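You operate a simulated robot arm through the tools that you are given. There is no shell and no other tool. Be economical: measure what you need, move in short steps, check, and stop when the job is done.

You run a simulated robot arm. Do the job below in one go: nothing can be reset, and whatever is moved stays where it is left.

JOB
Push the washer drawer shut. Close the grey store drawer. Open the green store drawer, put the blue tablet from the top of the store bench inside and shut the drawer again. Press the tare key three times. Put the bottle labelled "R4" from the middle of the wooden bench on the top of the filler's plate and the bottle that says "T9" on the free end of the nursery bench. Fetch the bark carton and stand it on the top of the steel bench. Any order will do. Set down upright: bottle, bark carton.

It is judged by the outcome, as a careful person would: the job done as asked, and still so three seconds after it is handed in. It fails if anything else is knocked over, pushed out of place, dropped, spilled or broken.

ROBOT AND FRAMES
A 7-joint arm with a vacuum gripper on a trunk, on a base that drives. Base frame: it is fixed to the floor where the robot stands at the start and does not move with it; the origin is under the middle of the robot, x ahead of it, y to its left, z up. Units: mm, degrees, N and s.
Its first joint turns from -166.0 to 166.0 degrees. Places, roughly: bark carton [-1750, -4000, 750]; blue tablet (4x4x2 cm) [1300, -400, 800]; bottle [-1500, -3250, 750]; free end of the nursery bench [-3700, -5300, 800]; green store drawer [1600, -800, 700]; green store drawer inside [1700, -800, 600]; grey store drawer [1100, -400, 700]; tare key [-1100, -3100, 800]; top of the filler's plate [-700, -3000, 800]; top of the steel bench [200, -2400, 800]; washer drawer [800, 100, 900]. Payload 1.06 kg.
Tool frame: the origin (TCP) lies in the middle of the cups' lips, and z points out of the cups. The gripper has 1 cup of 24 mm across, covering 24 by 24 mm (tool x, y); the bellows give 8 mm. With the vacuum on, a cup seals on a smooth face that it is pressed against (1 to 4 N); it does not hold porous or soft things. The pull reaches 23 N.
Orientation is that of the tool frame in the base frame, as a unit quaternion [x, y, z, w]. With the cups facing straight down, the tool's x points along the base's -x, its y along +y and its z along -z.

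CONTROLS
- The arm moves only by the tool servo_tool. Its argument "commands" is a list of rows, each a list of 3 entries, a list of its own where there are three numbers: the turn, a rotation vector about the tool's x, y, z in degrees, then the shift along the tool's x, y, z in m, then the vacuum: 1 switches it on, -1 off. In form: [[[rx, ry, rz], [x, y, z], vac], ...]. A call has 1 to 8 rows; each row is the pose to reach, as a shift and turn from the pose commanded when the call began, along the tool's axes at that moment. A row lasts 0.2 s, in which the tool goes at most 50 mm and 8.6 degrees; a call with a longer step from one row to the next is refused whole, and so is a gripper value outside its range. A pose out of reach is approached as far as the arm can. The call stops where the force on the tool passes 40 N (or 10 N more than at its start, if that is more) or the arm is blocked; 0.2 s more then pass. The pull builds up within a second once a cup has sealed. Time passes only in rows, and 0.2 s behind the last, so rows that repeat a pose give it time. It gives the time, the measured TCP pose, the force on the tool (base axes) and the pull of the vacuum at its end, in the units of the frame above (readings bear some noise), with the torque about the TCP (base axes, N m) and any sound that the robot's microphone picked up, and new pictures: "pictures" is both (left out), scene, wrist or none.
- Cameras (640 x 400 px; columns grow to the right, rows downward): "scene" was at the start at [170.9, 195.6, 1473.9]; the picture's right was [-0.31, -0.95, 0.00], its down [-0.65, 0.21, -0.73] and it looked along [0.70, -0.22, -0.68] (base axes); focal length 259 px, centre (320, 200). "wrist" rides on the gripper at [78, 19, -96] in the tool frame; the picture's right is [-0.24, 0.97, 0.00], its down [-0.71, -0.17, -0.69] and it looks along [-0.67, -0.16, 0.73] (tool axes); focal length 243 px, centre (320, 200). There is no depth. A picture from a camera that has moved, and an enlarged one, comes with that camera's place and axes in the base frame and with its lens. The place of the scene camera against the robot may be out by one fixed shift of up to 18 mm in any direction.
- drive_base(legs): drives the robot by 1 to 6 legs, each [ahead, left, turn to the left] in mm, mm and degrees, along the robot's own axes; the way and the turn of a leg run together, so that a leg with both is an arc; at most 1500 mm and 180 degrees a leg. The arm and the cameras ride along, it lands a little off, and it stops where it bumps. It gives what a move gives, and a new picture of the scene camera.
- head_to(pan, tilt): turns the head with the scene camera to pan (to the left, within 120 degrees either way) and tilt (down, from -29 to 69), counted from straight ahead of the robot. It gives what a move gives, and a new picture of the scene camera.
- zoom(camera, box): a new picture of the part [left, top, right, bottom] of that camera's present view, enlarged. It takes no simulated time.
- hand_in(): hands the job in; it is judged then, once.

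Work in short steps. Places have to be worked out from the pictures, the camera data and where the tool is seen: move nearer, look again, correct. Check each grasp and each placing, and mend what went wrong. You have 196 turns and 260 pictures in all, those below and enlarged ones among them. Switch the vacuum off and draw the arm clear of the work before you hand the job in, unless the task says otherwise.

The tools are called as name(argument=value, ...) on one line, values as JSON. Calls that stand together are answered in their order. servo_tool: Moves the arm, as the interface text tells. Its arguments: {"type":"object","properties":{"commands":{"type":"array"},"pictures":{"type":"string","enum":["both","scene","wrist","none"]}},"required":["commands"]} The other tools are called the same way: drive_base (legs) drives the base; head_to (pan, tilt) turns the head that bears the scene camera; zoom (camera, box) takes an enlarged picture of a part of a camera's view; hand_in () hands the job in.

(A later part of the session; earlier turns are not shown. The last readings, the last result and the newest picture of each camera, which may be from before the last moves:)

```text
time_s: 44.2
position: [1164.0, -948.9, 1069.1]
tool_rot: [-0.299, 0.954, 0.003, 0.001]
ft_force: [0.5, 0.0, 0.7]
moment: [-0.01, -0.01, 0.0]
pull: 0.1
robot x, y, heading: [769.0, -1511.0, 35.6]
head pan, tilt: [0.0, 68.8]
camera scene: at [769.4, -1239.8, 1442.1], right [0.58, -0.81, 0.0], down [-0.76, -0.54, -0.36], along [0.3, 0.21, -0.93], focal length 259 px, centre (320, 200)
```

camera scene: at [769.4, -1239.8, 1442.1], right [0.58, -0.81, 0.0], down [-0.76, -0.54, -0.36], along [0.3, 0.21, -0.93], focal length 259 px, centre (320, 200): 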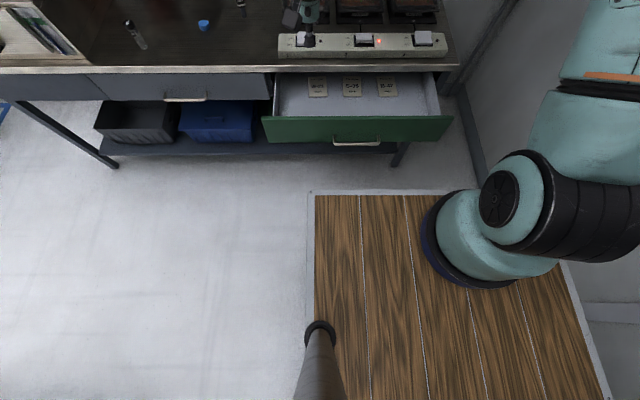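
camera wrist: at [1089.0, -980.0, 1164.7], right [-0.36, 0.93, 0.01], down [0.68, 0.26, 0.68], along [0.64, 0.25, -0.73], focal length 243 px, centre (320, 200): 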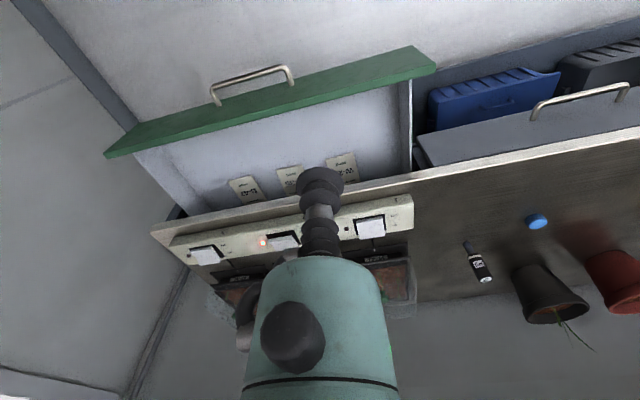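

The deck is wide and reaches ~400 mm ahead, but I can stay at this distance: the arm's axis is well forward. I drive left 700 mm toward the tablet.

drive_base(legs=[[0, 700, 0]])

head_to(pan=-15, tilt=45)

```text
time_s: 48.0
position: [758.9, -379.2, 1066.5]
tool_rot: [-0.298, 0.954, 0.002, 0.0]
ft_force: [0.3, -0.7, 0.0]
moment: [-0.01, -0.02, 0.0]
pull: 0.1
robot x, y, heading: [366.3, -940.1, 35.4]
head pan, tilt: [0.0, 68.8]
camera scene: at [363.6, -669.4, 1442.1], right [0.58, -0.81, 0.0], down [-0.76, -0.54, -0.36], along [0.3, 0.21, -0.93], focal length 259 px, centre (320, 200)
```

scene: 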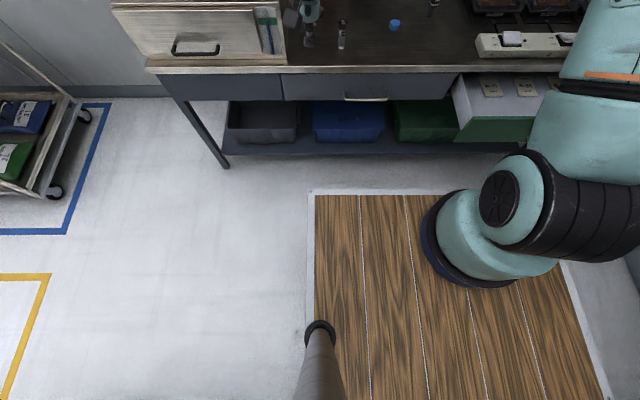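

```text
time_s: 48.9
position: [760.1, -379.1, 1067.5]
tool_rot: [-0.298, 0.954, 0.002, 0.0]
ft_force: [-0.5, 0.1, 0.7]
moment: [0.0, 0.01, 0.0]
pull: 0.0
robot x, y, heading: [363.8, -940.7, 35.4]
head pan, tilt: [-15.0, 45.0]
camera scene: at [394.2, -673.4, 1470.9], right [0.35, -0.94, 0.0], down [-0.66, -0.25, -0.71], along [0.66, 0.25, -0.71], focal length 259 px, centre (320, 200)
```

scene: 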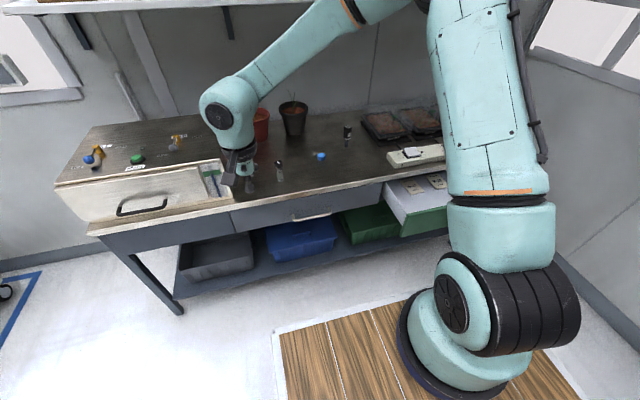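

Tablet estimated near (1287, -342). I move the tool over it, keeping high.

servo_tool(commands=[[[0, 0, 0], [-0.036, -0.024, 0.008], -1], [[0, 0, 0], [-0.072, -0.048, 0.016], -1], [[0, 0, 0], [-0.108, -0.072, 0.024], -1], [[0, 0, 0], [-0.144, -0.096, 0.032], -1], [[0, 0, 0], [-0.18, -0.12, 0.04], -1], [[0, 0, 0], [-0.216, -0.144, 0.048], -1], [[0, 0, 0], [-0.252, -0.168, 0.056], -1], [[0, 0, 0], [-0.288, -0.19, 0.064], -1]], pictures="none")

servo_tool(commands=[[[0, 0, 0], [-0.036, -0.024, 0.008], -1], [[0, 0, 0], [-0.072, -0.048, 0.016], -1], [[0, 0, 0], [-0.108, -0.072, 0.024], -1], [[0, 0, 0], [-0.135, -0.087, 0.032], -1]])

```text
time_s: 50.7
position: [1103.2, -372.4, 1004.5]
tool_rot: [-0.299, 0.954, 0.002, 0.0]
ft_force: [-1.2, -0.1, 1.1]
moment: [0.01, -0.01, 0.0]
pull: 0.0
robot x, y, heading: [367.5, -938.0, 35.7]
head pan, tilt: [-15.0, 45.0]
```

```text
time_s: 51.7
position: [1222.8, -367.0, 980.3]
tool_rot: [-0.298, 0.954, 0.003, 0.0]
ft_force: [-0.2, -0.3, 0.4]
moment: [0.04, 0.01, -0.02]
pull: 0.1
out of reach, approached as far as the arm can: row 3, 4
robot x, y, heading: [366.5, -939.6, 35.7]
head pan, tilt: [-15.0, 45.0]
camera scene: at [394.3, -673.4, 1471.0], right [0.35, -0.94, 0.0], down [-0.66, -0.25, -0.71], along [0.66, 0.25, -0.71], focal length 259 px, centre (320, 200)
camera wrist: at [1148.1, -398.7, 1076.9], right [-0.36, 0.93, 0.01], down [0.68, 0.26, 0.69], along [0.64, 0.25, -0.73], focal length 243 px, centre (320, 200)
```

scene: 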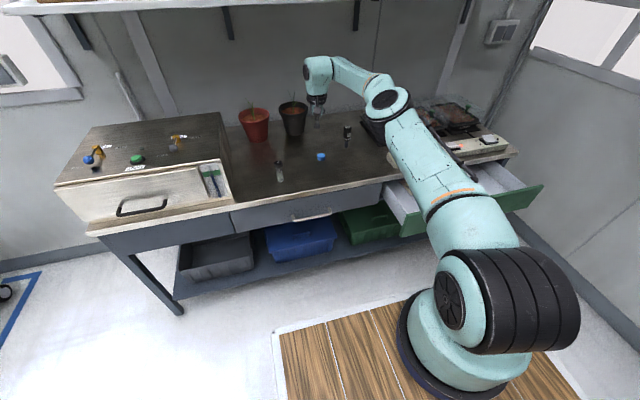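
wrist: 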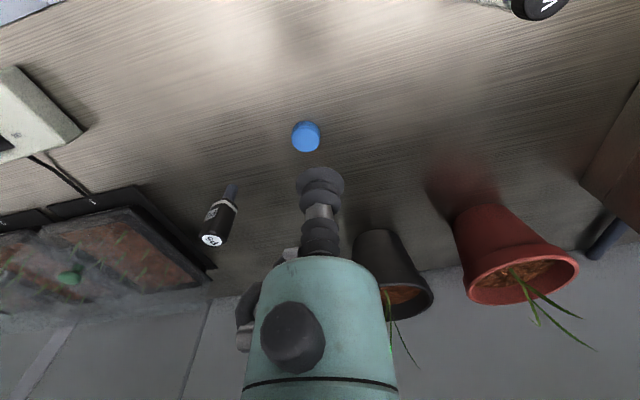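

The reach limit shows the axis is at the robot's centre, so I must drive closer. Tablet by the wrist camera is near (1297, -360). I retract the tool 100 mm and drive ahead 140 mm.

servo_tool(commands=[[[0, 0, 0], [0.04, 0, 0], -1], [[0, 0, 0], [0.08, 0, 0], -1], [[0, 0, 0], [0.11, 0, 0], -1]], pictures="none")

drive_base(legs=[[150, 0, 0]])

zoom(camera="wrist", box=[160, 60, 480, 260])

```text
time_s: 52.5
position: [1130.6, -430.2, 980.6]
tool_rot: [-0.299, 0.954, 0.003, 0.0]
ft_force: [0.1, 0.2, 0.3]
moment: [-0.02, -0.01, 0.03]
pull: 0.0
robot x, y, heading: [366.5, -943.6, 35.4]
head pan, tilt: [-15.0, 45.0]
```

```text
time_s: 53.9
position: [1256.8, -342.8, 980.4]
tool_rot: [-0.299, 0.954, 0.003, 0.0]
ft_force: [0.1, 0.3, 0.6]
moment: [0.01, 0.0, 0.0]
pull: 0.0
robot x, y, heading: [490.8, -853.4, 35.2]
head pan, tilt: [-15.0, 45.0]
camera scene: at [518.0, -585.6, 1471.0], right [0.35, -0.94, 0.0], down [-0.66, -0.25, -0.71], along [0.66, 0.25, -0.71], focal length 259 px, centre (320, 200)
```

scene: 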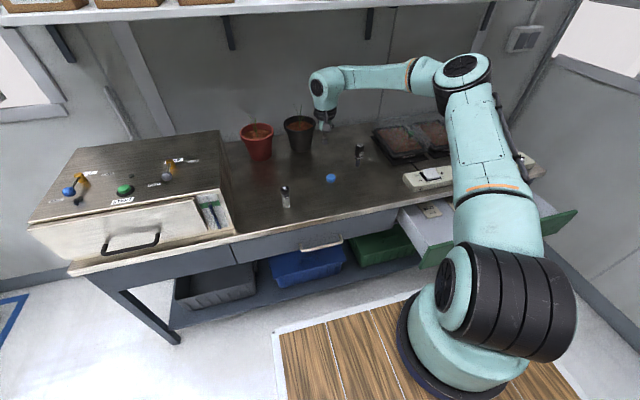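

```text
2.00 times, centred on (320, 160) of wrist
camera zoom: at [1180.9, -373.8, 1076.7], right [-0.36, 0.93, 0.01], down [0.68, 0.26, 0.69], along [0.64, 0.25, -0.73], focal length 485 px, centre (320, 280)
```

zoom: 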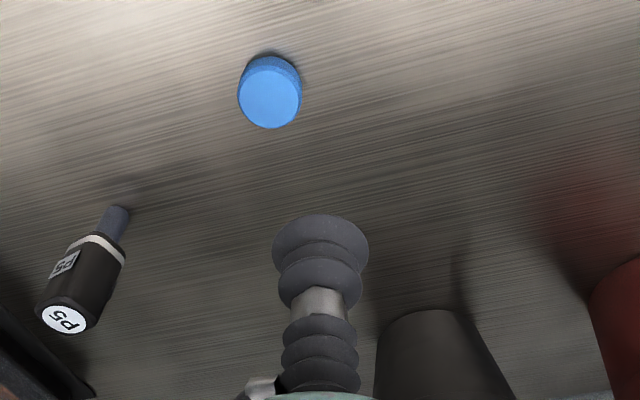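

Two wrist rays intersect at about (1316, -356, 760): the tablet's top. I go above it and down to z≈810, then look again.

servo_tool(commands=[[[0, 0, 0], [-0.02, -0.022, 0.02], -1], [[0, 0, 0], [-0.041, -0.045, 0.05], -1], [[0, 0, 0], [-0.041, -0.045, 0.09], -1], [[0, 0, 0], [-0.041, -0.045, 0.13], -1], [[0, 0, 0], [-0.041, -0.045, 0.17], -1], [[0, 0, 0], [-0.041, -0.045, 0.17], -1]])

zoom(camera="wrist", box=[160, 60, 480, 260])

```text
time_s: 55.3
position: [1313.2, -354.7, 810.3]
tool_rot: [-0.299, 0.954, 0.003, 0.001]
ft_force: [-1.1, 0.2, -0.1]
moment: [0.02, 0.0, 0.02]
pull: 0.1
robot x, y, heading: [490.4, -853.5, 35.2]
head pan, tilt: [-15.0, 45.0]
camera scene: at [518.0, -585.7, 1471.0], right [0.35, -0.94, 0.0], down [-0.66, -0.25, -0.71], along [0.66, 0.25, -0.71], focal length 259 px, centre (320, 200)
camera wrist: at [1238.9, -385.9, 906.6], right [-0.36, 0.93, 0.01], down [0.68, 0.26, 0.69], along [0.64, 0.25, -0.73], focal length 243 px, centre (320, 200)
```

scene: 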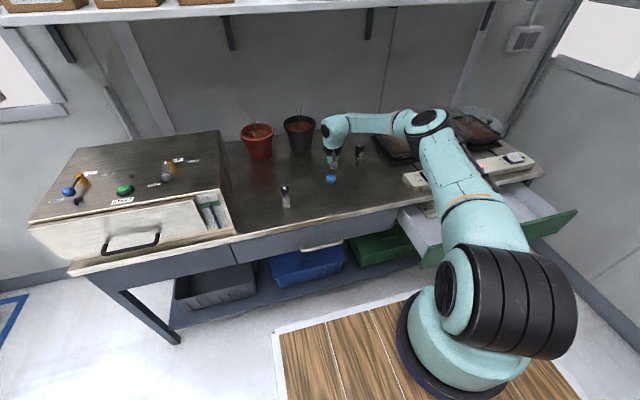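
wrist: 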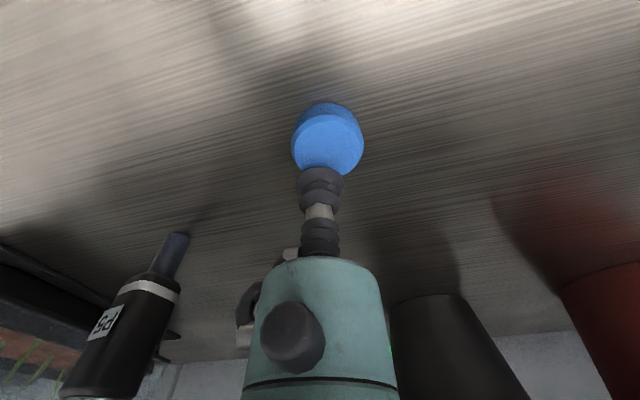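

```text
2.00 times, centred on (320, 160) of wrist
camera zoom: at [1238.9, -385.9, 906.6], right [-0.36, 0.93, 0.01], down [0.68, 0.26, 0.69], along [0.64, 0.25, -0.73], focal length 485 px, centre (320, 280)
```

zoom: 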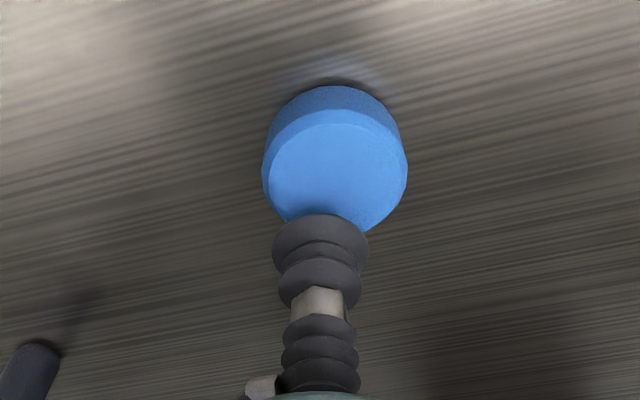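

The tablet is right under the cup. I descend slowly with the vacuum on and watch the force.

servo_tool(commands=[[[0, 0, 0], [0, 0, 0.012], 1], [[0, 0, 0], [0, 0, 0.02], 1], [[0, 0, 0], [0, 0, 0.026], 1], [[0, 0, 0], [0, 0, 0.03], 1], [[0, 0, 0], [0, 0, 0.033], 1], [[0, 0, 0], [0, 0, 0.033], 1]], pictures="wrist")

```text
time_s: 56.2
position: [1318.2, -354.3, 789.4]
tool_rot: [-0.295, 0.955, 0.006, 0.003]
ft_force: [-2.1, -1.6, 14.3]
moment: [-0.05, 0.08, 0.0]
pull: 0.1
robot x, y, heading: [488.8, -855.1, 35.5]
head pan, tilt: [-15.0, 45.0]
stopped in row 4: the force on the tool passed its limit at 43 N (the readings are from after the stop); the commanded pose is now the measured one
camera wrist: at [1242.3, -385.3, 884.9], right [-0.35, 0.93, 0.01], down [0.68, 0.25, 0.69], along [0.64, 0.25, -0.72], focal length 243 px, centre (320, 200)
```

wrist: 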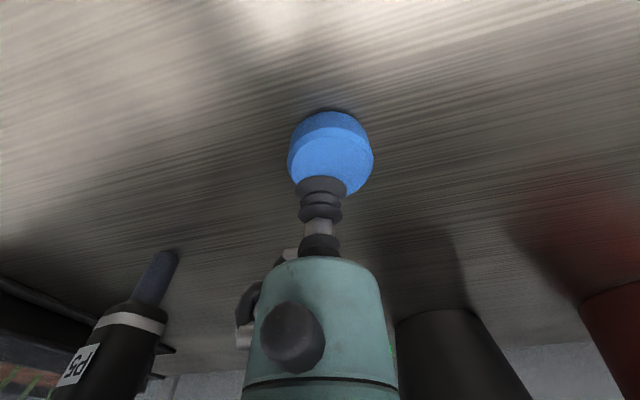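

Contact at z≈789 but off-centre: the tablet's centre is about (1300, -357). I lift, shift back 18 mm, and press gently again.

servo_tool(commands=[[[0, 0, 0], [0, 0, -0.015], 1], [[0, 0, 0], [0.016, 0.007, -0.015], 1], [[0, 0, 0], [0.016, 0.007, -0.006], 1], [[0, 0, 0], [0.016, 0.007, -0.002], 1], [[0, 0, 0], [0.016, 0.007, 0.001], 1], [[0, 0, 0], [0.016, 0.007, 0.001], 1], [[0, 0, 0], [0.016, 0.007, 0.001], 1]], pictures="wrist")

```text
time_s: 57.8
position: [1304.4, -356.6, 791.2]
tool_rot: [-0.294, 0.956, 0.007, 0.006]
ft_force: [0.4, 0.3, 14.7]
moment: [-0.02, 0.08, 0.02]
pull: 22.6
robot x, y, heading: [491.5, -855.3, 35.5]
head pan, tilt: [-15.0, 45.0]
stopped in row 7: the force on the tool passed its limit at 41 N (the readings are from after the stop); the commanded pose is now the measured one
camera wrist: at [1226.5, -387.7, 885.6], right [-0.35, 0.94, 0.01], down [0.68, 0.25, 0.7], along [0.65, 0.26, -0.72], focal length 243 px, centre (320, 200)
```

wrist: 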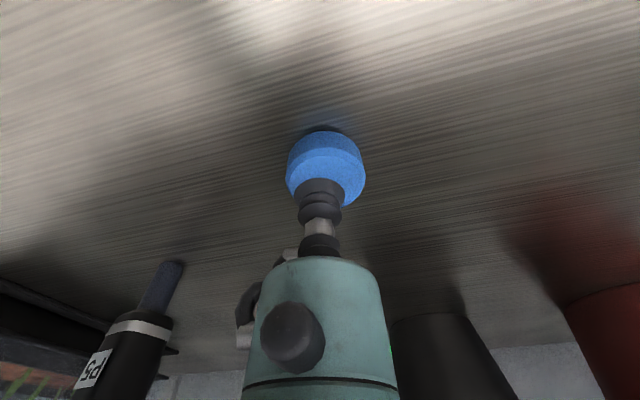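

Tablet is held (22.6 N). I lift it and draw it back off the bench.

servo_tool(commands=[[[0, 0, 0], [0, 0, -0.02], 1], [[0, 0, 0], [0, 0, -0.06], 1], [[0, 0, 0], [0, 0, -0.1], 1], [[0, 0, 0], [0, 0, -0.14], 1], [[0, 0, 0], [0.04, 0, -0.16], 1], [[0, 0, 0], [0.085, 0, -0.16], 1], [[0, 0, 0], [0.13, 0, -0.16], 1], [[0, 0, 0], [0.175, 0, -0.16], 1]], pictures="wrist")

drive_base(legs=[[-80, 0, 0], [0, -640, 0]])

```text
time_s: 59.6
position: [1156.5, -457.6, 946.2]
tool_rot: [-0.295, 0.955, 0.007, 0.006]
ft_force: [-0.6, 0.4, 0.2]
moment: [-0.01, 0.01, 0.01]
pull: 0.1
robot x, y, heading: [492.9, -857.0, 35.3]
head pan, tilt: [-15.0, 45.0]
camera wrist: at [1080.3, -489.2, 1041.0], right [-0.35, 0.94, 0.01], down [0.68, 0.25, 0.69], along [0.65, 0.25, -0.72], focal length 243 px, centre (320, 200)
```

wrist: 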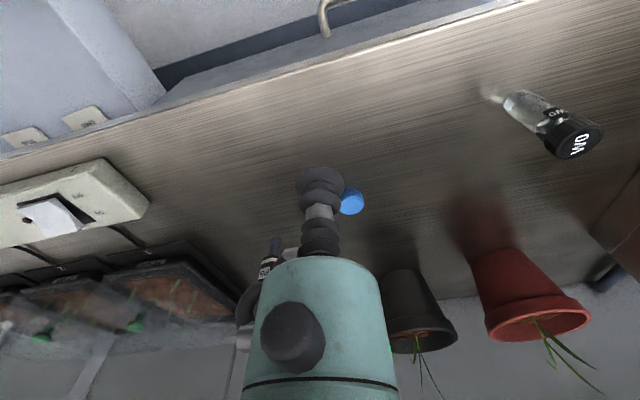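

```text
time_s: 63.8
position: [1464.2, -1026.6, 945.4]
tool_rot: [-0.296, 0.955, 0.006, 0.004]
ft_force: [0.6, -0.3, -0.1]
moment: [-0.01, 0.01, 0.02]
pull: 0.1
robot x, y, heading: [799.1, -1426.6, 35.5]
head pan, tilt: [-15.0, 45.0]
camera scene: at [826.4, -1156.9, 1471.0], right [0.35, -0.94, 0.0], down [-0.66, -0.25, -0.71], along [0.66, 0.25, -0.71], focal length 259 px, centre (320, 200)
```

scene: 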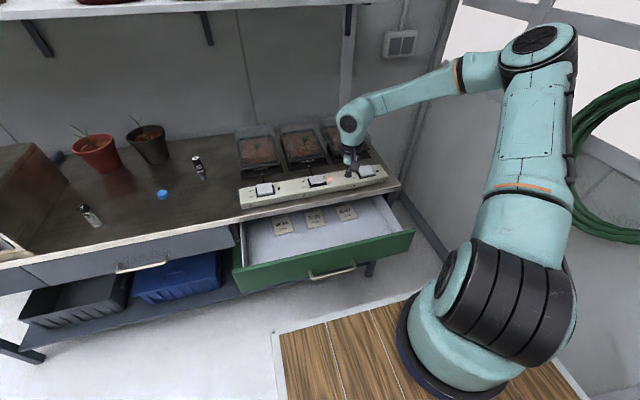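

The tablet slipped off (pull 0.1) and still stands on the bench. I drive back to fetch it again, more carefully centred.

drive_base(legs=[[0, 640, 0], [80, 0, 0]])

zoom(camera="wrist", box=[160, 60, 480, 260])

zoom(camera="scene", box=[240, 120, 400, 220])

```text
time_s: 68.0
position: [1159.0, -462.2, 946.0]
tool_rot: [-0.296, 0.955, 0.005, 0.004]
ft_force: [0.2, -0.4, 0.3]
moment: [0.0, 0.0, -0.02]
pull: 0.1
robot x, y, heading: [494.6, -860.8, 35.5]
head pan, tilt: [-15.0, 45.0]
camera scene: at [521.2, -590.9, 1471.0], right [0.35, -0.94, 0.0], down [-0.66, -0.25, -0.71], along [0.66, 0.25, -0.71], focal length 259 px, centre (320, 200)
```

scene: 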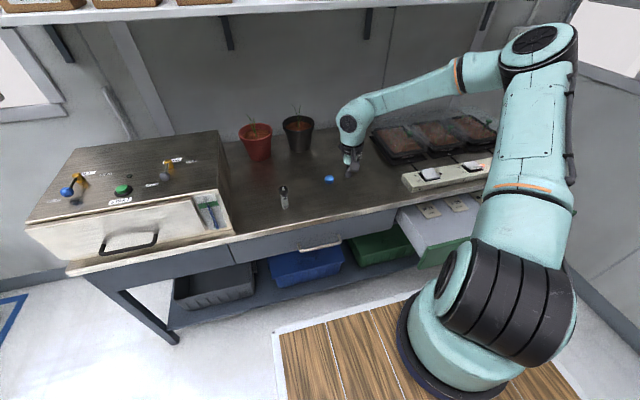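

```text
2.00 times, centred on (320, 160) of wrist
camera zoom: at [1083.4, -493.8, 1041.1], right [-0.36, 0.93, 0.01], down [0.68, 0.25, 0.69], along [0.65, 0.25, -0.72], focal length 485 px, centre (320, 280)
```

zoom: 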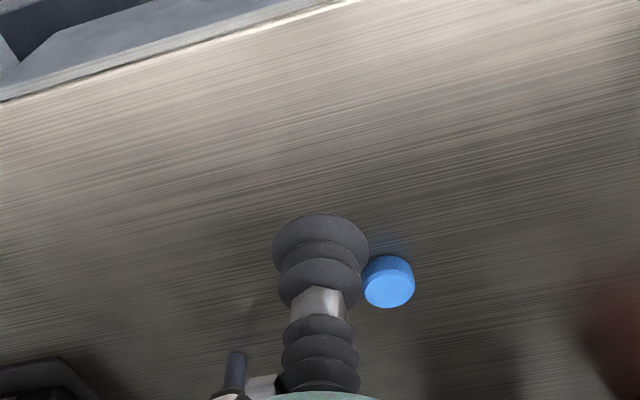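

```text
4.00 times, centred on (320, 170) of scene
camera zoom: at [521.2, -590.9, 1471.0], right [0.35, -0.94, 0.0], down [-0.66, -0.25, -0.71], along [0.66, 0.25, -0.71], focal length 1037 px, centre (320, 320)
```

zoom: 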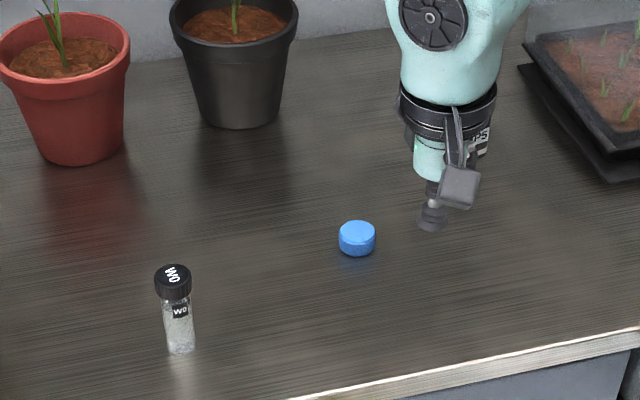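

Tablet stands at about (1300, -357). I go above it, correct the tool's slight tilt, and look closely before touching.

servo_tool(commands=[[[0.4, 0.6, 0], [-0.04, 0, 0.0], 1], [[0.4, 0.6, 0], [-0.08, 0, 0.02], 1], [[0.4, 0.6, 0], [-0.12, 0.003, 0.045], 1], [[0.4, 0.6, 0], [-0.16, 0.003, 0.07], 1], [[0.4, 0.6, 0], [-0.174, 0.003, 0.1], 1], [[0.4, 0.6, 0], [-0.174, 0.003, 0.13], 1], [[0.4, 0.6, 0], [-0.174, 0.003, 0.136], 1], [[0.4, 0.6, 0], [-0.174, 0.003, 0.136], 1]], pictures="none")

zoom(camera="wrist", box=[240, 90, 400, 250])

```text
time_s: 69.8
position: [1302.7, -359.0, 813.2]
tool_rot: [-0.296, 0.955, 0.002, 0.002]
ft_force: [0.0, 0.1, 0.4]
moment: [0.01, -0.01, 0.0]
pull: 0.1
robot x, y, heading: [494.2, -864.0, 35.4]
head pan, tilt: [-15.0, 45.0]
```

```text
2.50 times, centred on (320, 170) of wrist
camera zoom: at [1226.8, -389.2, 909.0], right [-0.36, 0.93, 0.0], down [0.68, 0.26, 0.69], along [0.64, 0.25, -0.73], focal length 606 px, centre (320, 275)
```

zoom: 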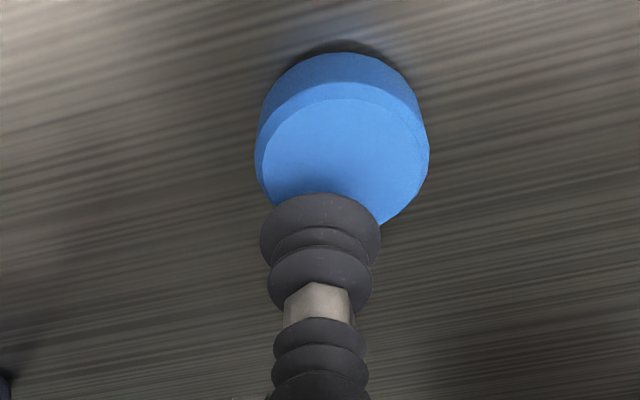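

From the disc's size its top is at z≈796 and its centre is 8 mm back and 6 mm left of the cup. I correct and press only ~3 mm into the bellows.

servo_tool(commands=[[[0, 0, 0], [0.008, 0.006, 0], 1], [[0, 0, 0], [0.008, 0.006, 0.009], 1], [[0, 0, 0], [0.008, 0.006, 0.015], 1], [[0, 0, 0], [0.008, 0.006, 0.018], 1], [[0, 0, 0], [0.008, 0.006, 0.02], 1], [[0, 0, 0], [0.008, 0.006, 0.02], 1], [[0, 0, 0], [0.008, 0.006, 0.02], 1]], pictures="wrist")

```text
time_s: 71.5
position: [1292.9, -357.8, 792.6]
tool_rot: [-0.295, 0.955, 0.001, 0.003]
ft_force: [0.7, 2.3, 15.9]
moment: [0.01, 0.0, 0.0]
pull: 23.2
robot x, y, heading: [493.4, -857.5, 35.4]
head pan, tilt: [-15.0, 45.0]
camera wrist: at [1216.6, -388.8, 889.0], right [-0.36, 0.93, 0.0], down [0.68, 0.26, 0.69], along [0.64, 0.25, -0.73], focal length 243 px, centre (320, 200)
```

wrist: 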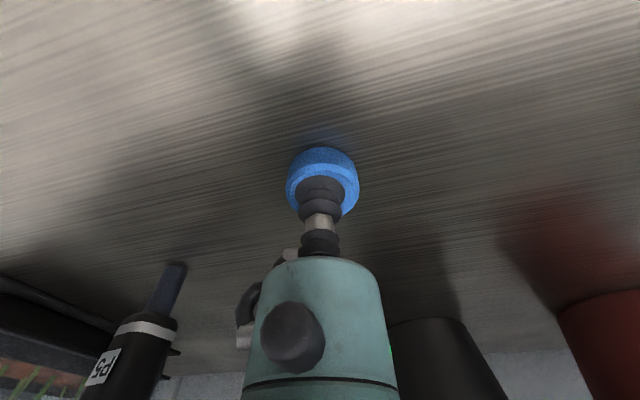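

Well centred and sealed at 23 N. I lift slowly and check.

servo_tool(commands=[[[0, 0, 0], [0, 0, -0.005], 1], [[0, 0, 0], [0, 0, -0.015], 1], [[0, 0, 0], [0, 0, -0.03], 1], [[0, 0, 0], [0, 0, -0.06], 1], [[0, 0, 0], [0, 0, -0.1], 1], [[0, 0, 0], [0.0, 0, -0.14], 1], [[0, 0, 0], [0.03, 0, -0.16], 1], [[0, 0, 0], [0.07, 0, -0.16], 1]], pictures="wrist")

```text
time_s: 73.2
position: [1232.4, -398.9, 951.6]
tool_rot: [-0.296, 0.955, 0.002, 0.001]
ft_force: [0.4, 1.2, -0.1]
moment: [-0.04, 0.0, -0.01]
pull: 23.3
robot x, y, heading: [494.8, -860.0, 35.3]
head pan, tilt: [-15.0, 45.0]
camera wrist: at [1157.4, -429.5, 1047.8], right [-0.36, 0.93, 0.0], down [0.68, 0.26, 0.69], along [0.64, 0.25, -0.73], focal length 243 px, centre (320, 200)
```

wrist: 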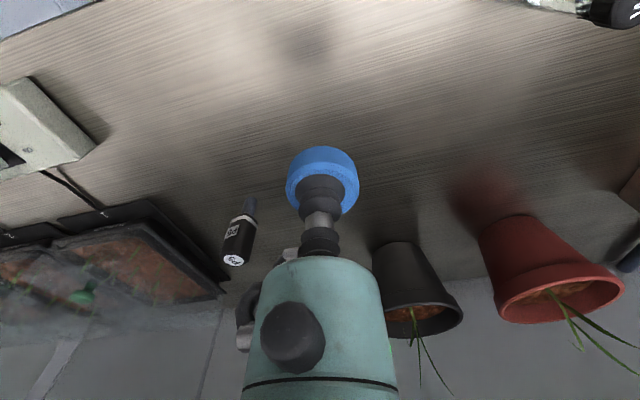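

Held firmly. I retract further off the bench, then drive back and right to the green drawer.

servo_tool(commands=[[[0, 0, 0], [0.04, 0, 0], 1], [[0, 0, 0], [0.08, 0, 0], 1], [[0, 0, 0], [0.12, 0, 0], 1], [[0, 0, 0], [0.15, 0, 0], 1]], pictures="none")

drive_base(legs=[[-80, 0, 0], [0, -560, 0]])

zoom(camera="wrist", box=[0, 0, 640, 400])

```text
time_s: 74.2
position: [1110.4, -483.9, 951.8]
tool_rot: [-0.296, 0.955, 0.0, 0.001]
ft_force: [0.1, -0.1, -1.2]
moment: [0.02, 0.02, -0.02]
pull: 22.7
robot x, y, heading: [491.3, -858.8, 35.6]
head pan, tilt: [-15.0, 45.0]
```

```text
time_s: 78.1
position: [1369.8, -985.8, 951.7]
tool_rot: [-0.297, 0.955, 0.001, 0.002]
ft_force: [-0.5, 0.8, -0.1]
moment: [-0.03, 0.03, -0.02]
pull: 23.5
robot x, y, heading: [755.3, -1361.3, 35.5]
head pan, tilt: [-15.0, 45.0]
camera scene: at [782.2, -1094.1, 1471.0], right [0.35, -0.94, 0.0], down [-0.66, -0.25, -0.71], along [0.66, 0.25, -0.71], focal length 259 px, centre (320, 200)
```

scene: 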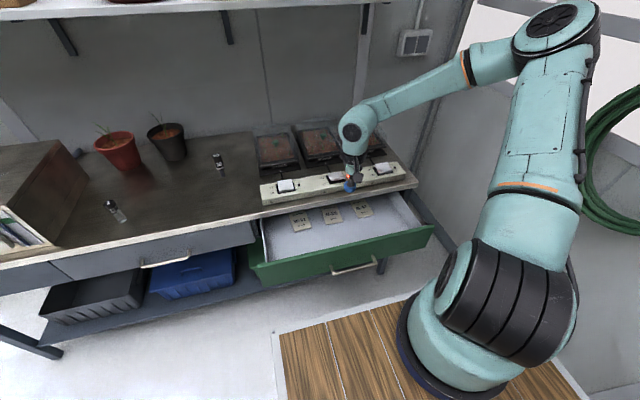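

```text
1.00 times, centred on (320, 200) of wrist (not enlarged: the box is as wide or as high as the picture)
camera zoom: at [1296.0, -1016.5, 1047.4], right [-0.36, 0.93, 0.0], down [0.68, 0.26, 0.69], along [0.64, 0.25, -0.73], focal length 243 px, centre (320, 200)
```

zoom: 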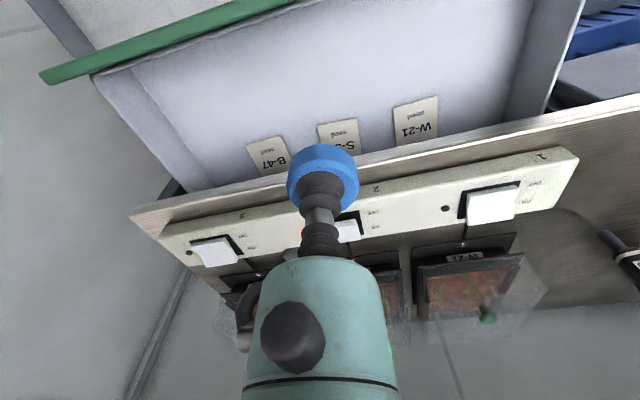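

Drawer interior is below; free floor ahead of the packets. I move to n≈610 and lower the tablet partway.

servo_tool(commands=[[[0, 0, 0], [-0.03, 0, 0.0], 1], [[0, 0, 0], [-0.058, 0, 0.03], 1], [[0, 0, 0], [-0.058, 0, 0.075], 1], [[0, 0, 0], [-0.058, 0, 0.12], 1], [[0, 0, 0], [-0.058, 0, 0.165], 1], [[0, 0, 0], [-0.058, 0, 0.21], 1], [[0, 0, 0], [-0.058, 0, 0.25], 1]])

```text
time_s: 79.7
position: [1420.2, -952.9, 700.8]
tool_rot: [-0.297, 0.955, 0.001, 0.001]
ft_force: [0.0, 0.3, 0.6]
moment: [-0.01, 0.02, -0.02]
pull: 22.6
robot x, y, heading: [753.6, -1361.6, 35.6]
head pan, tilt: [-15.0, 45.0]
camera scene: at [782.0, -1094.2, 1471.0], right [0.35, -0.94, 0.0], down [-0.66, -0.25, -0.71], along [0.66, 0.25, -0.71], focal length 259 px, centre (320, 200)
camera wrist: at [1344.3, -982.1, 796.5], right [-0.36, 0.93, 0.0], down [0.68, 0.26, 0.69], along [0.64, 0.25, -0.73], focal length 243 px, centre (320, 200)
```

scene: 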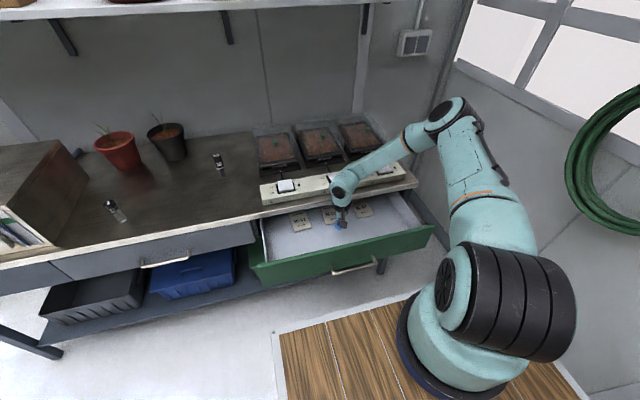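
wrist: 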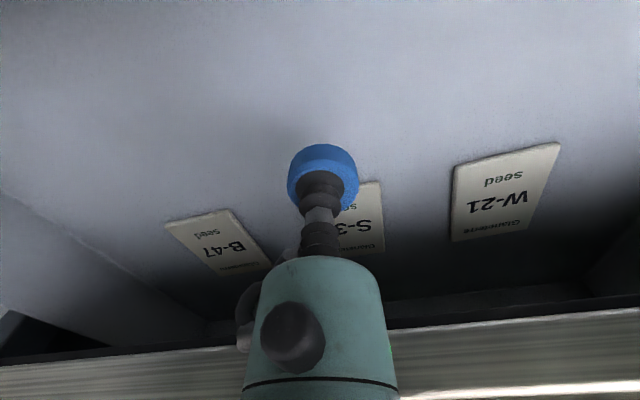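

Clear of the packets. I lower slowly until contact.

servo_tool(commands=[[[0, 0, 0], [0, 0, 0.015], 1], [[0, 0, 0], [0, 0, 0.03], 1], [[0, 0, 0], [0, 0, 0.038], 1], [[0, 0, 0], [0, 0, 0.044], 1], [[0, 0, 0], [0, 0, 0.049], 1], [[0, 0, 0], [0, 0, 0.053], 1], [[0, 0, 0], [0, 0, 0.057], 1], [[0, 0, 0], [0, 0, 0.06], 1]], pictures="wrist")

```text
time_s: 81.5
position: [1420.2, -952.4, 643.0]
tool_rot: [-0.296, 0.955, 0.002, 0.002]
ft_force: [1.6, -0.5, 19.4]
moment: [0.01, 0.0, -0.04]
pull: 22.4
robot x, y, heading: [754.1, -1359.8, 35.6]
head pan, tilt: [-15.0, 45.0]
camera wrist: at [1344.6, -982.3, 738.1], right [-0.36, 0.93, 0.0], down [0.68, 0.26, 0.69], along [0.64, 0.25, -0.72], focal length 243 px, centre (320, 200)
```

wrist: 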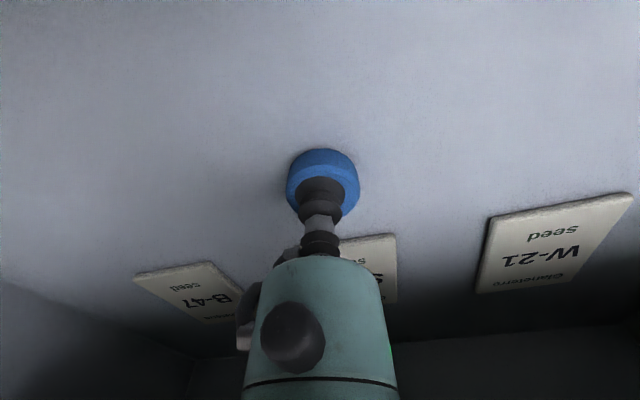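

The tablet rests on the drawer floor (19 N). I release, wait, and lift straight up.

servo_tool(commands=[[[0, 0, 0], [0, 0, -0.002], -1], [[0, 0, 0], [0, 0, -0.003], -1], [[0, 0, 0], [0, 0, -0.004], -1], [[0, 0, 0], [0, 0, -0.006], -1], [[0, 0, 0], [0, 0, -0.03], -1], [[0, 0, 0], [0, 0, -0.07], -1], [[0, 0, 0], [0, 0, -0.115], -1], [[0, 0, 0], [0, 0, -0.16], -1]], pictures="wrist")

```text
time_s: 83.3
position: [1417.4, -952.0, 802.6]
tool_rot: [-0.297, 0.955, 0.002, 0.001]
ft_force: [-0.7, 0.5, -0.1]
moment: [0.0, 0.03, 0.02]
pull: 0.0
robot x, y, heading: [758.4, -1361.7, 35.5]
head pan, tilt: [-15.0, 45.0]
camera wrist: at [1343.3, -982.9, 897.8], right [-0.36, 0.93, 0.0], down [0.68, 0.26, 0.69], along [0.64, 0.25, -0.73], focal length 243 px, centre (320, 200)
```

wrist: 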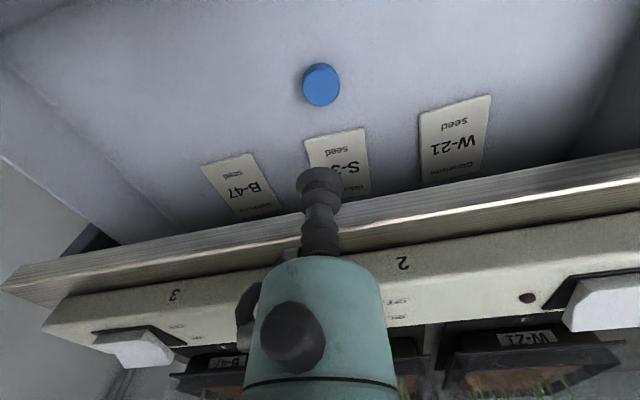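

The tablet lies inside the drawer. I raise the tool, drive back 110 mm, then bring the tool in front of the drawer, tilted, right of its handle.

servo_tool(commands=[[[0, 0, 0], [0.0, 0, -0.04], -1], [[0, 0, 0], [0.0, 0, -0.08], -1], [[0, 0, 0], [0.03, -0.03, -0.08], -1], [[0, 0, 0], [0.06, -0.06, -0.08], -1], [[0, 0, 0], [0.09, -0.09, -0.08], -1], [[0, 0, 0], [0.1, -0.125, -0.08], -1]], pictures="none")

drive_base(legs=[[-110, 0, 0]])

servo_tool(commands=[[[0, -8.5, 0], [0, 0, 0.02], -1], [[0, -17, 0], [0, 0, 0.05], -1], [[0, -25.5, 0], [0, 0, 0.08], -1], [[0, -34, 0], [0, 0, 0.11], -1], [[0, -42.5, 0], [0, 0, 0.14], -1], [[0, -51, 0], [0, 0, 0.17], -1], [[0, -59, 0], [0, 0, 0.19], -1], [[0, -66, 0], [0, 0, 0.2], -1]])

```text
time_s: 84.7
position: [1406.5, -1112.2, 882.3]
tool_rot: [-0.297, 0.955, 0.002, 0.002]
ft_force: [-0.3, 0.4, -0.2]
moment: [0.0, 0.02, 0.01]
pull: 0.0
robot x, y, heading: [754.0, -1360.7, 35.3]
head pan, tilt: [-15.0, 45.0]
```

```text
time_s: 85.9
position: [1344.7, -1149.6, 883.1]
tool_rot: [-0.299, 0.954, 0.001, 0.001]
ft_force: [-0.7, -1.3, -0.1]
moment: [-0.01, -0.01, 0.02]
pull: 0.1
robot x, y, heading: [689.9, -1406.9, 35.8]
head pan, tilt: [-15.0, 45.0]
stopped in leg 1: the robot was blocked; the commanded pose is now the measured one
camera scene: at [719.1, -1134.9, 1471.0], right [0.36, -0.93, 0.0], down [-0.66, -0.25, -0.71], along [0.66, 0.25, -0.71], focal length 259 px, centre (320, 200)
```

scene: 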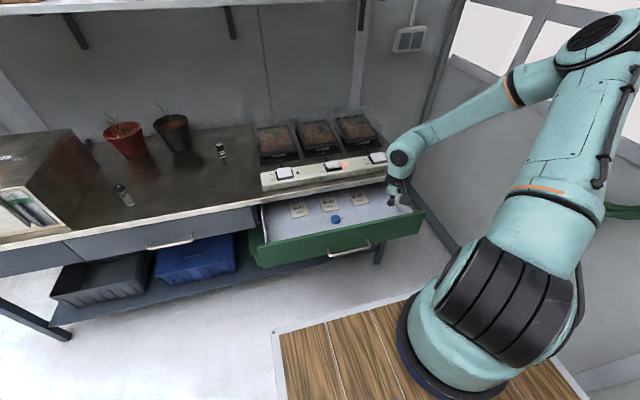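

```text
time_s: 87.7
position: [1345.0, -1149.7, 682.4]
tool_rot: [-0.25, 0.798, 0.165, 0.522]
ft_force: [-0.3, -0.2, -0.3]
moment: [-0.01, 0.02, 0.0]
pull: 0.0
robot x, y, heading: [694.5, -1402.2, 35.8]
head pan, tilt: [-15.0, 45.0]
camera scene: at [719.0, -1134.9, 1471.0], right [0.36, -0.93, 0.0], down [-0.66, -0.25, -0.71], along [0.66, 0.25, -0.71], focal length 259 px, centre (320, 200)
camera wrist: at [1236.6, -1202.6, 650.0], right [-0.48, 0.85, 0.22], down [-0.18, -0.34, 0.92], along [0.86, 0.4, 0.32], focal length 243 px, centre (320, 200)
```

scene: 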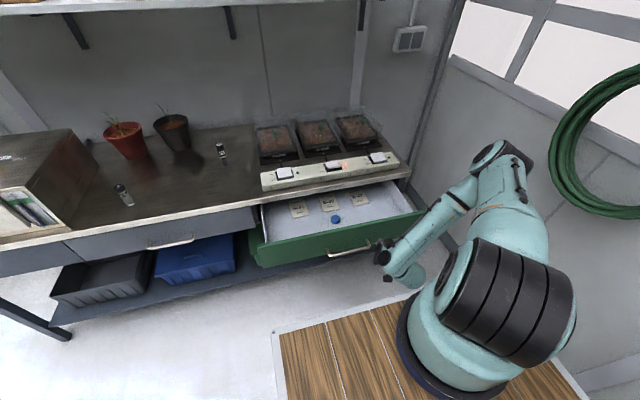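
wrist: 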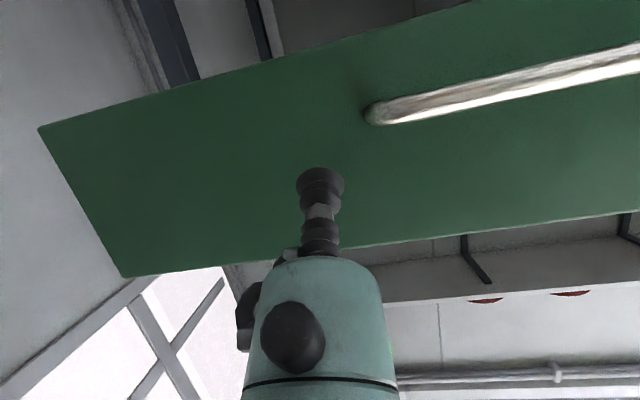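

The base was blocked behind by something, but the tool is now in front of the green panel, right of the handle. I push the drawer shut.

servo_tool(commands=[[[0, 0, 0], [-0.01, 0, 0.0226], -1], [[0, 0, 0], [-0.018, 0, 0.041], -1], [[0, 0, 0], [-0.026, 0, 0.059], -1], [[0, 0, 0], [-0.036, 0, 0.082], -1], [[0, 0, 0], [-0.047, 0, 0.105], -1], [[0, 0, 0], [-0.057, 0, 0.128], -1], [[0, 0, 0], [-0.067, 0, 0.151], -1], [[0, 0, 0], [-0.077, 0, 0.174], -1]], pictures="scene")

```text
time_s: 89.5
position: [1500.5, -1040.2, 683.5]
tool_rot: [-0.25, 0.799, 0.164, 0.522]
ft_force: [-0.3, 0.4, -1.0]
moment: [0.01, 0.0, 0.0]
pull: 0.1
robot x, y, heading: [692.6, -1406.6, 35.8]
head pan, tilt: [-15.0, 45.0]
camera scene: at [719.1, -1135.0, 1471.0], right [0.36, -0.93, 0.0], down [-0.66, -0.25, -0.71], along [0.66, 0.25, -0.71], focal length 259 px, centre (320, 200)
```

scene: 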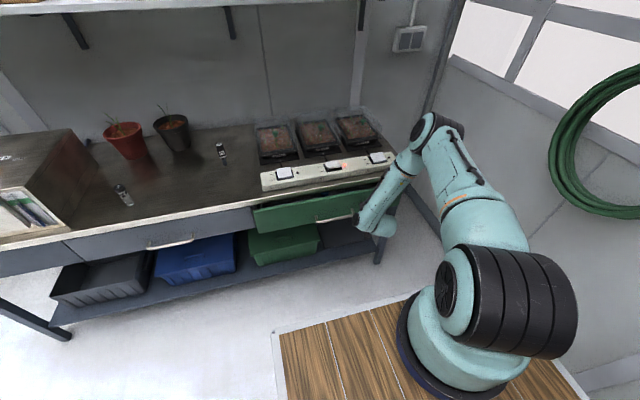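

Nearly shut; I push the last bit slowly until it stops.

servo_tool(commands=[[[0, 0, 0], [-0.004, 0, 0.009], -1], [[0, 0, 0], [-0.008, 0, 0.018], -1], [[0, 0, 0], [-0.012, 0, 0.027], -1], [[0, 0, 0], [-0.016, 0, 0.037], -1], [[0, 0, 0], [-0.02, 0, 0.046], -1], [[0, 0, 0], [-0.024, 0, 0.055], -1], [[0, 0, 0], [-0.028, 0, 0.064], -1], [[0, 0, 0], [-0.033, 0, 0.073], -1]], pictures="wrist")

```text
time_s: 91.0
position: [1548.1, -1009.3, 675.9]
tool_rot: [-0.25, 0.805, 0.162, 0.513]
ft_force: [-9.0, -5.8, 2.4]
moment: [0.09, -0.19, -0.01]
pull: 0.1
robot x, y, heading: [692.4, -1399.6, 35.9]
head pan, tilt: [-15.0, 45.0]
stopped in row 7: the force on the tool passed its limit at 48 N (the readings are from after the stop); the commanded pose is now the measured one
camera wrist: at [1438.3, -1062.4, 645.4], right [-0.47, 0.85, 0.22], down [-0.17, -0.33, 0.93], along [0.87, 0.4, 0.3], focal length 243 px, centre (320, 200)
```

wrist: 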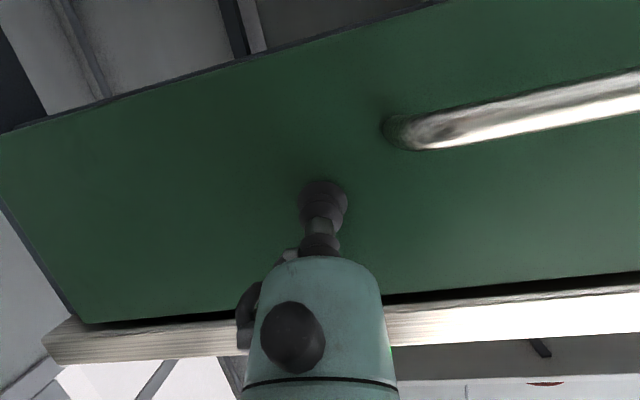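

The green drawer is shut (n≈684). I draw back and up, then look round toward the other places.

servo_tool(commands=[[[0, 0, 0], [0.02, 0, -0.045], -1], [[0, 0, 0], [0.04, 0, -0.09], -1], [[0, 0, 0], [0.06, 0, -0.135], -1], [[0, 0, 0], [0.08, 0, -0.18], -1], [[0, 8, 0], [0.06, 0, -0.2], -1], [[0, 16, 0], [0.02, 0, -0.22], -1], [[0, 24, 0], [-0.02, 0, -0.24], -1], [[0, 32, 0], [-0.06, 0, -0.26], -1]], pictures="scene")

servo_tool(commands=[[[0, 8, 0], [-0.03, 0, -0.03], -1], [[0, 16, 0], [-0.06, 0, -0.06], -1], [[0, 24, 0], [-0.09, 0, -0.09], -1], [[0, 32, 0], [-0.12, 0, -0.11], -1]], pictures="none")

head_to(pan=-110, tilt=25)

head_to(pan=115, tilt=25)

```text
time_s: 92.8
position: [1375.5, -1131.0, 840.3]
tool_rot: [-0.286, 0.915, 0.087, 0.272]
ft_force: [0.2, 1.0, -0.7]
moment: [-0.03, 0.03, 0.01]
pull: 0.1
robot x, y, heading: [693.3, -1402.5, 35.9]
head pan, tilt: [-15.0, 45.0]
camera scene: at [719.6, -1134.8, 1470.9], right [0.36, -0.93, 0.0], down [-0.66, -0.25, -0.71], along [0.66, 0.25, -0.71], focal length 259 px, centre (320, 200)
```

scene: 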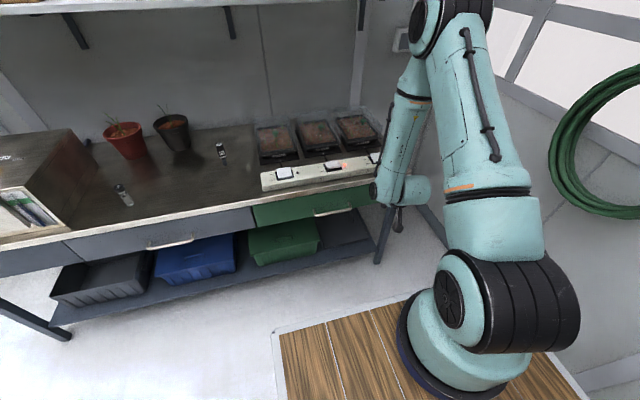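

```text
time_s: 93.8
position: [1409.9, -1106.5, 997.7]
tool_rot: [-0.299, 0.954, 0.004, 0.011]
ft_force: [-0.4, -0.7, 0.6]
moment: [0.02, 0.01, 0.05]
pull: 0.0
robot x, y, heading: [690.0, -1399.2, 36.0]
head pan, tilt: [-15.0, 45.0]
```

```text
time_s: 95.5
position: [1407.7, -1106.2, 996.6]
tool_rot: [-0.299, 0.954, 0.004, 0.011]
ft_force: [-0.2, 0.2, -0.8]
moment: [-0.06, -0.04, 0.02]
pull: 0.0
robot x, y, heading: [692.8, -1402.7, 35.8]
head pan, tilt: [-110.0, 25.0]
camera scene: at [668.4, -1252.5, 1501.5], right [-0.96, -0.28, 0.0], down [-0.12, 0.41, -0.91], along [0.25, -0.87, -0.42], focal length 259 px, centre (320, 200)
```

scene: 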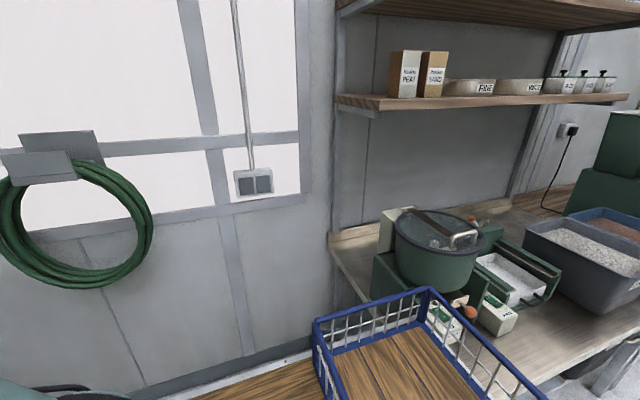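

```text
time_s: 98.7
position: [1408.1, -1106.9, 996.6]
tool_rot: [-0.299, 0.954, 0.005, 0.01]
ft_force: [-1.0, 0.1, -0.1]
moment: [-0.03, 0.03, -0.05]
pull: 0.0
robot x, y, heading: [692.7, -1404.8, 35.6]
head pan, tilt: [115.0, 25.0]
camera scene: at [562.6, -1119.2, 1501.6], right [0.49, 0.87, 0.0], down [0.37, -0.21, -0.91], along [-0.79, 0.44, -0.42], focal length 259 px, centre (320, 200)
```

scene: 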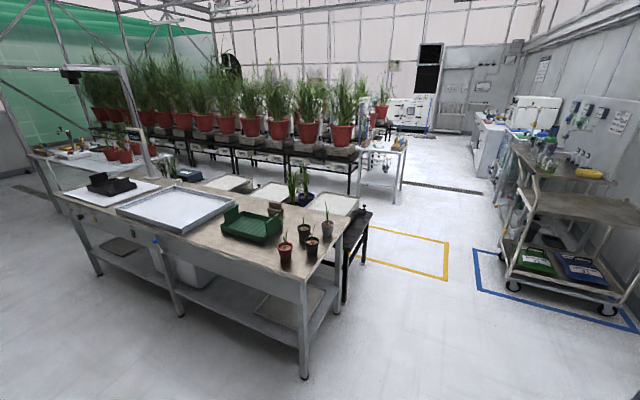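

There is a carrying basket on my rear deck. I look down at the deck to gauge the robot's own size, and the view along the aisle.

head_to(pan=-120, tilt=62)

head_to(pan=120, tilt=62)

```text
time_s: 102.1
position: [1409.2, -1106.8, 997.4]
tool_rot: [-0.299, 0.954, 0.005, 0.011]
ft_force: [0.5, 0.0, 0.2]
moment: [0.0, 0.01, 0.02]
pull: 0.0
robot x, y, heading: [692.5, -1405.2, 36.0]
head pan, tilt: [-120.0, 62.0]
camera scene: at [649.8, -1228.0, 1449.2], right [-0.99, -0.1, 0.0], down [-0.09, 0.88, -0.47], along [0.05, -0.47, -0.88], focal length 259 px, centre (320, 200)
```

scene: 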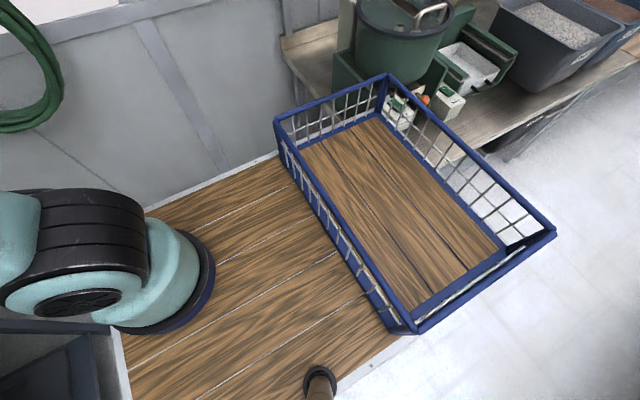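

```text
time_s: 105.5
position: [1407.5, -1106.1, 996.0]
tool_rot: [-0.299, 0.954, 0.006, 0.01]
ft_force: [0.2, -1.1, -0.9]
moment: [0.0, 0.0, 0.02]
pull: 0.0
robot x, y, heading: [691.5, -1401.4, 35.8]
head pan, tilt: [120.0, 62.0]
camera scene: at [584.4, -1137.7, 1449.2], right [0.41, 0.91, 0.0], down [0.81, -0.36, -0.47], along [-0.43, 0.19, -0.88], focal length 259 px, centre (320, 200)
```

scene: 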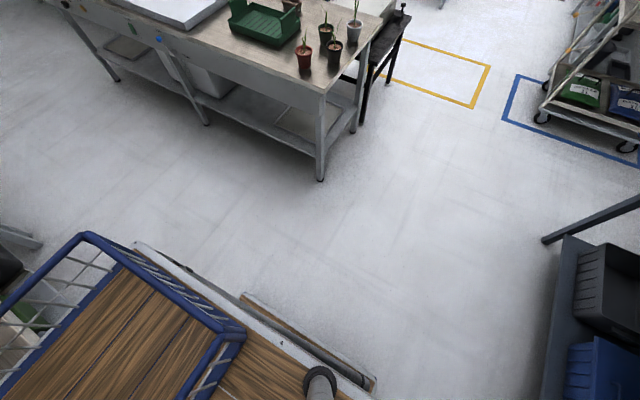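

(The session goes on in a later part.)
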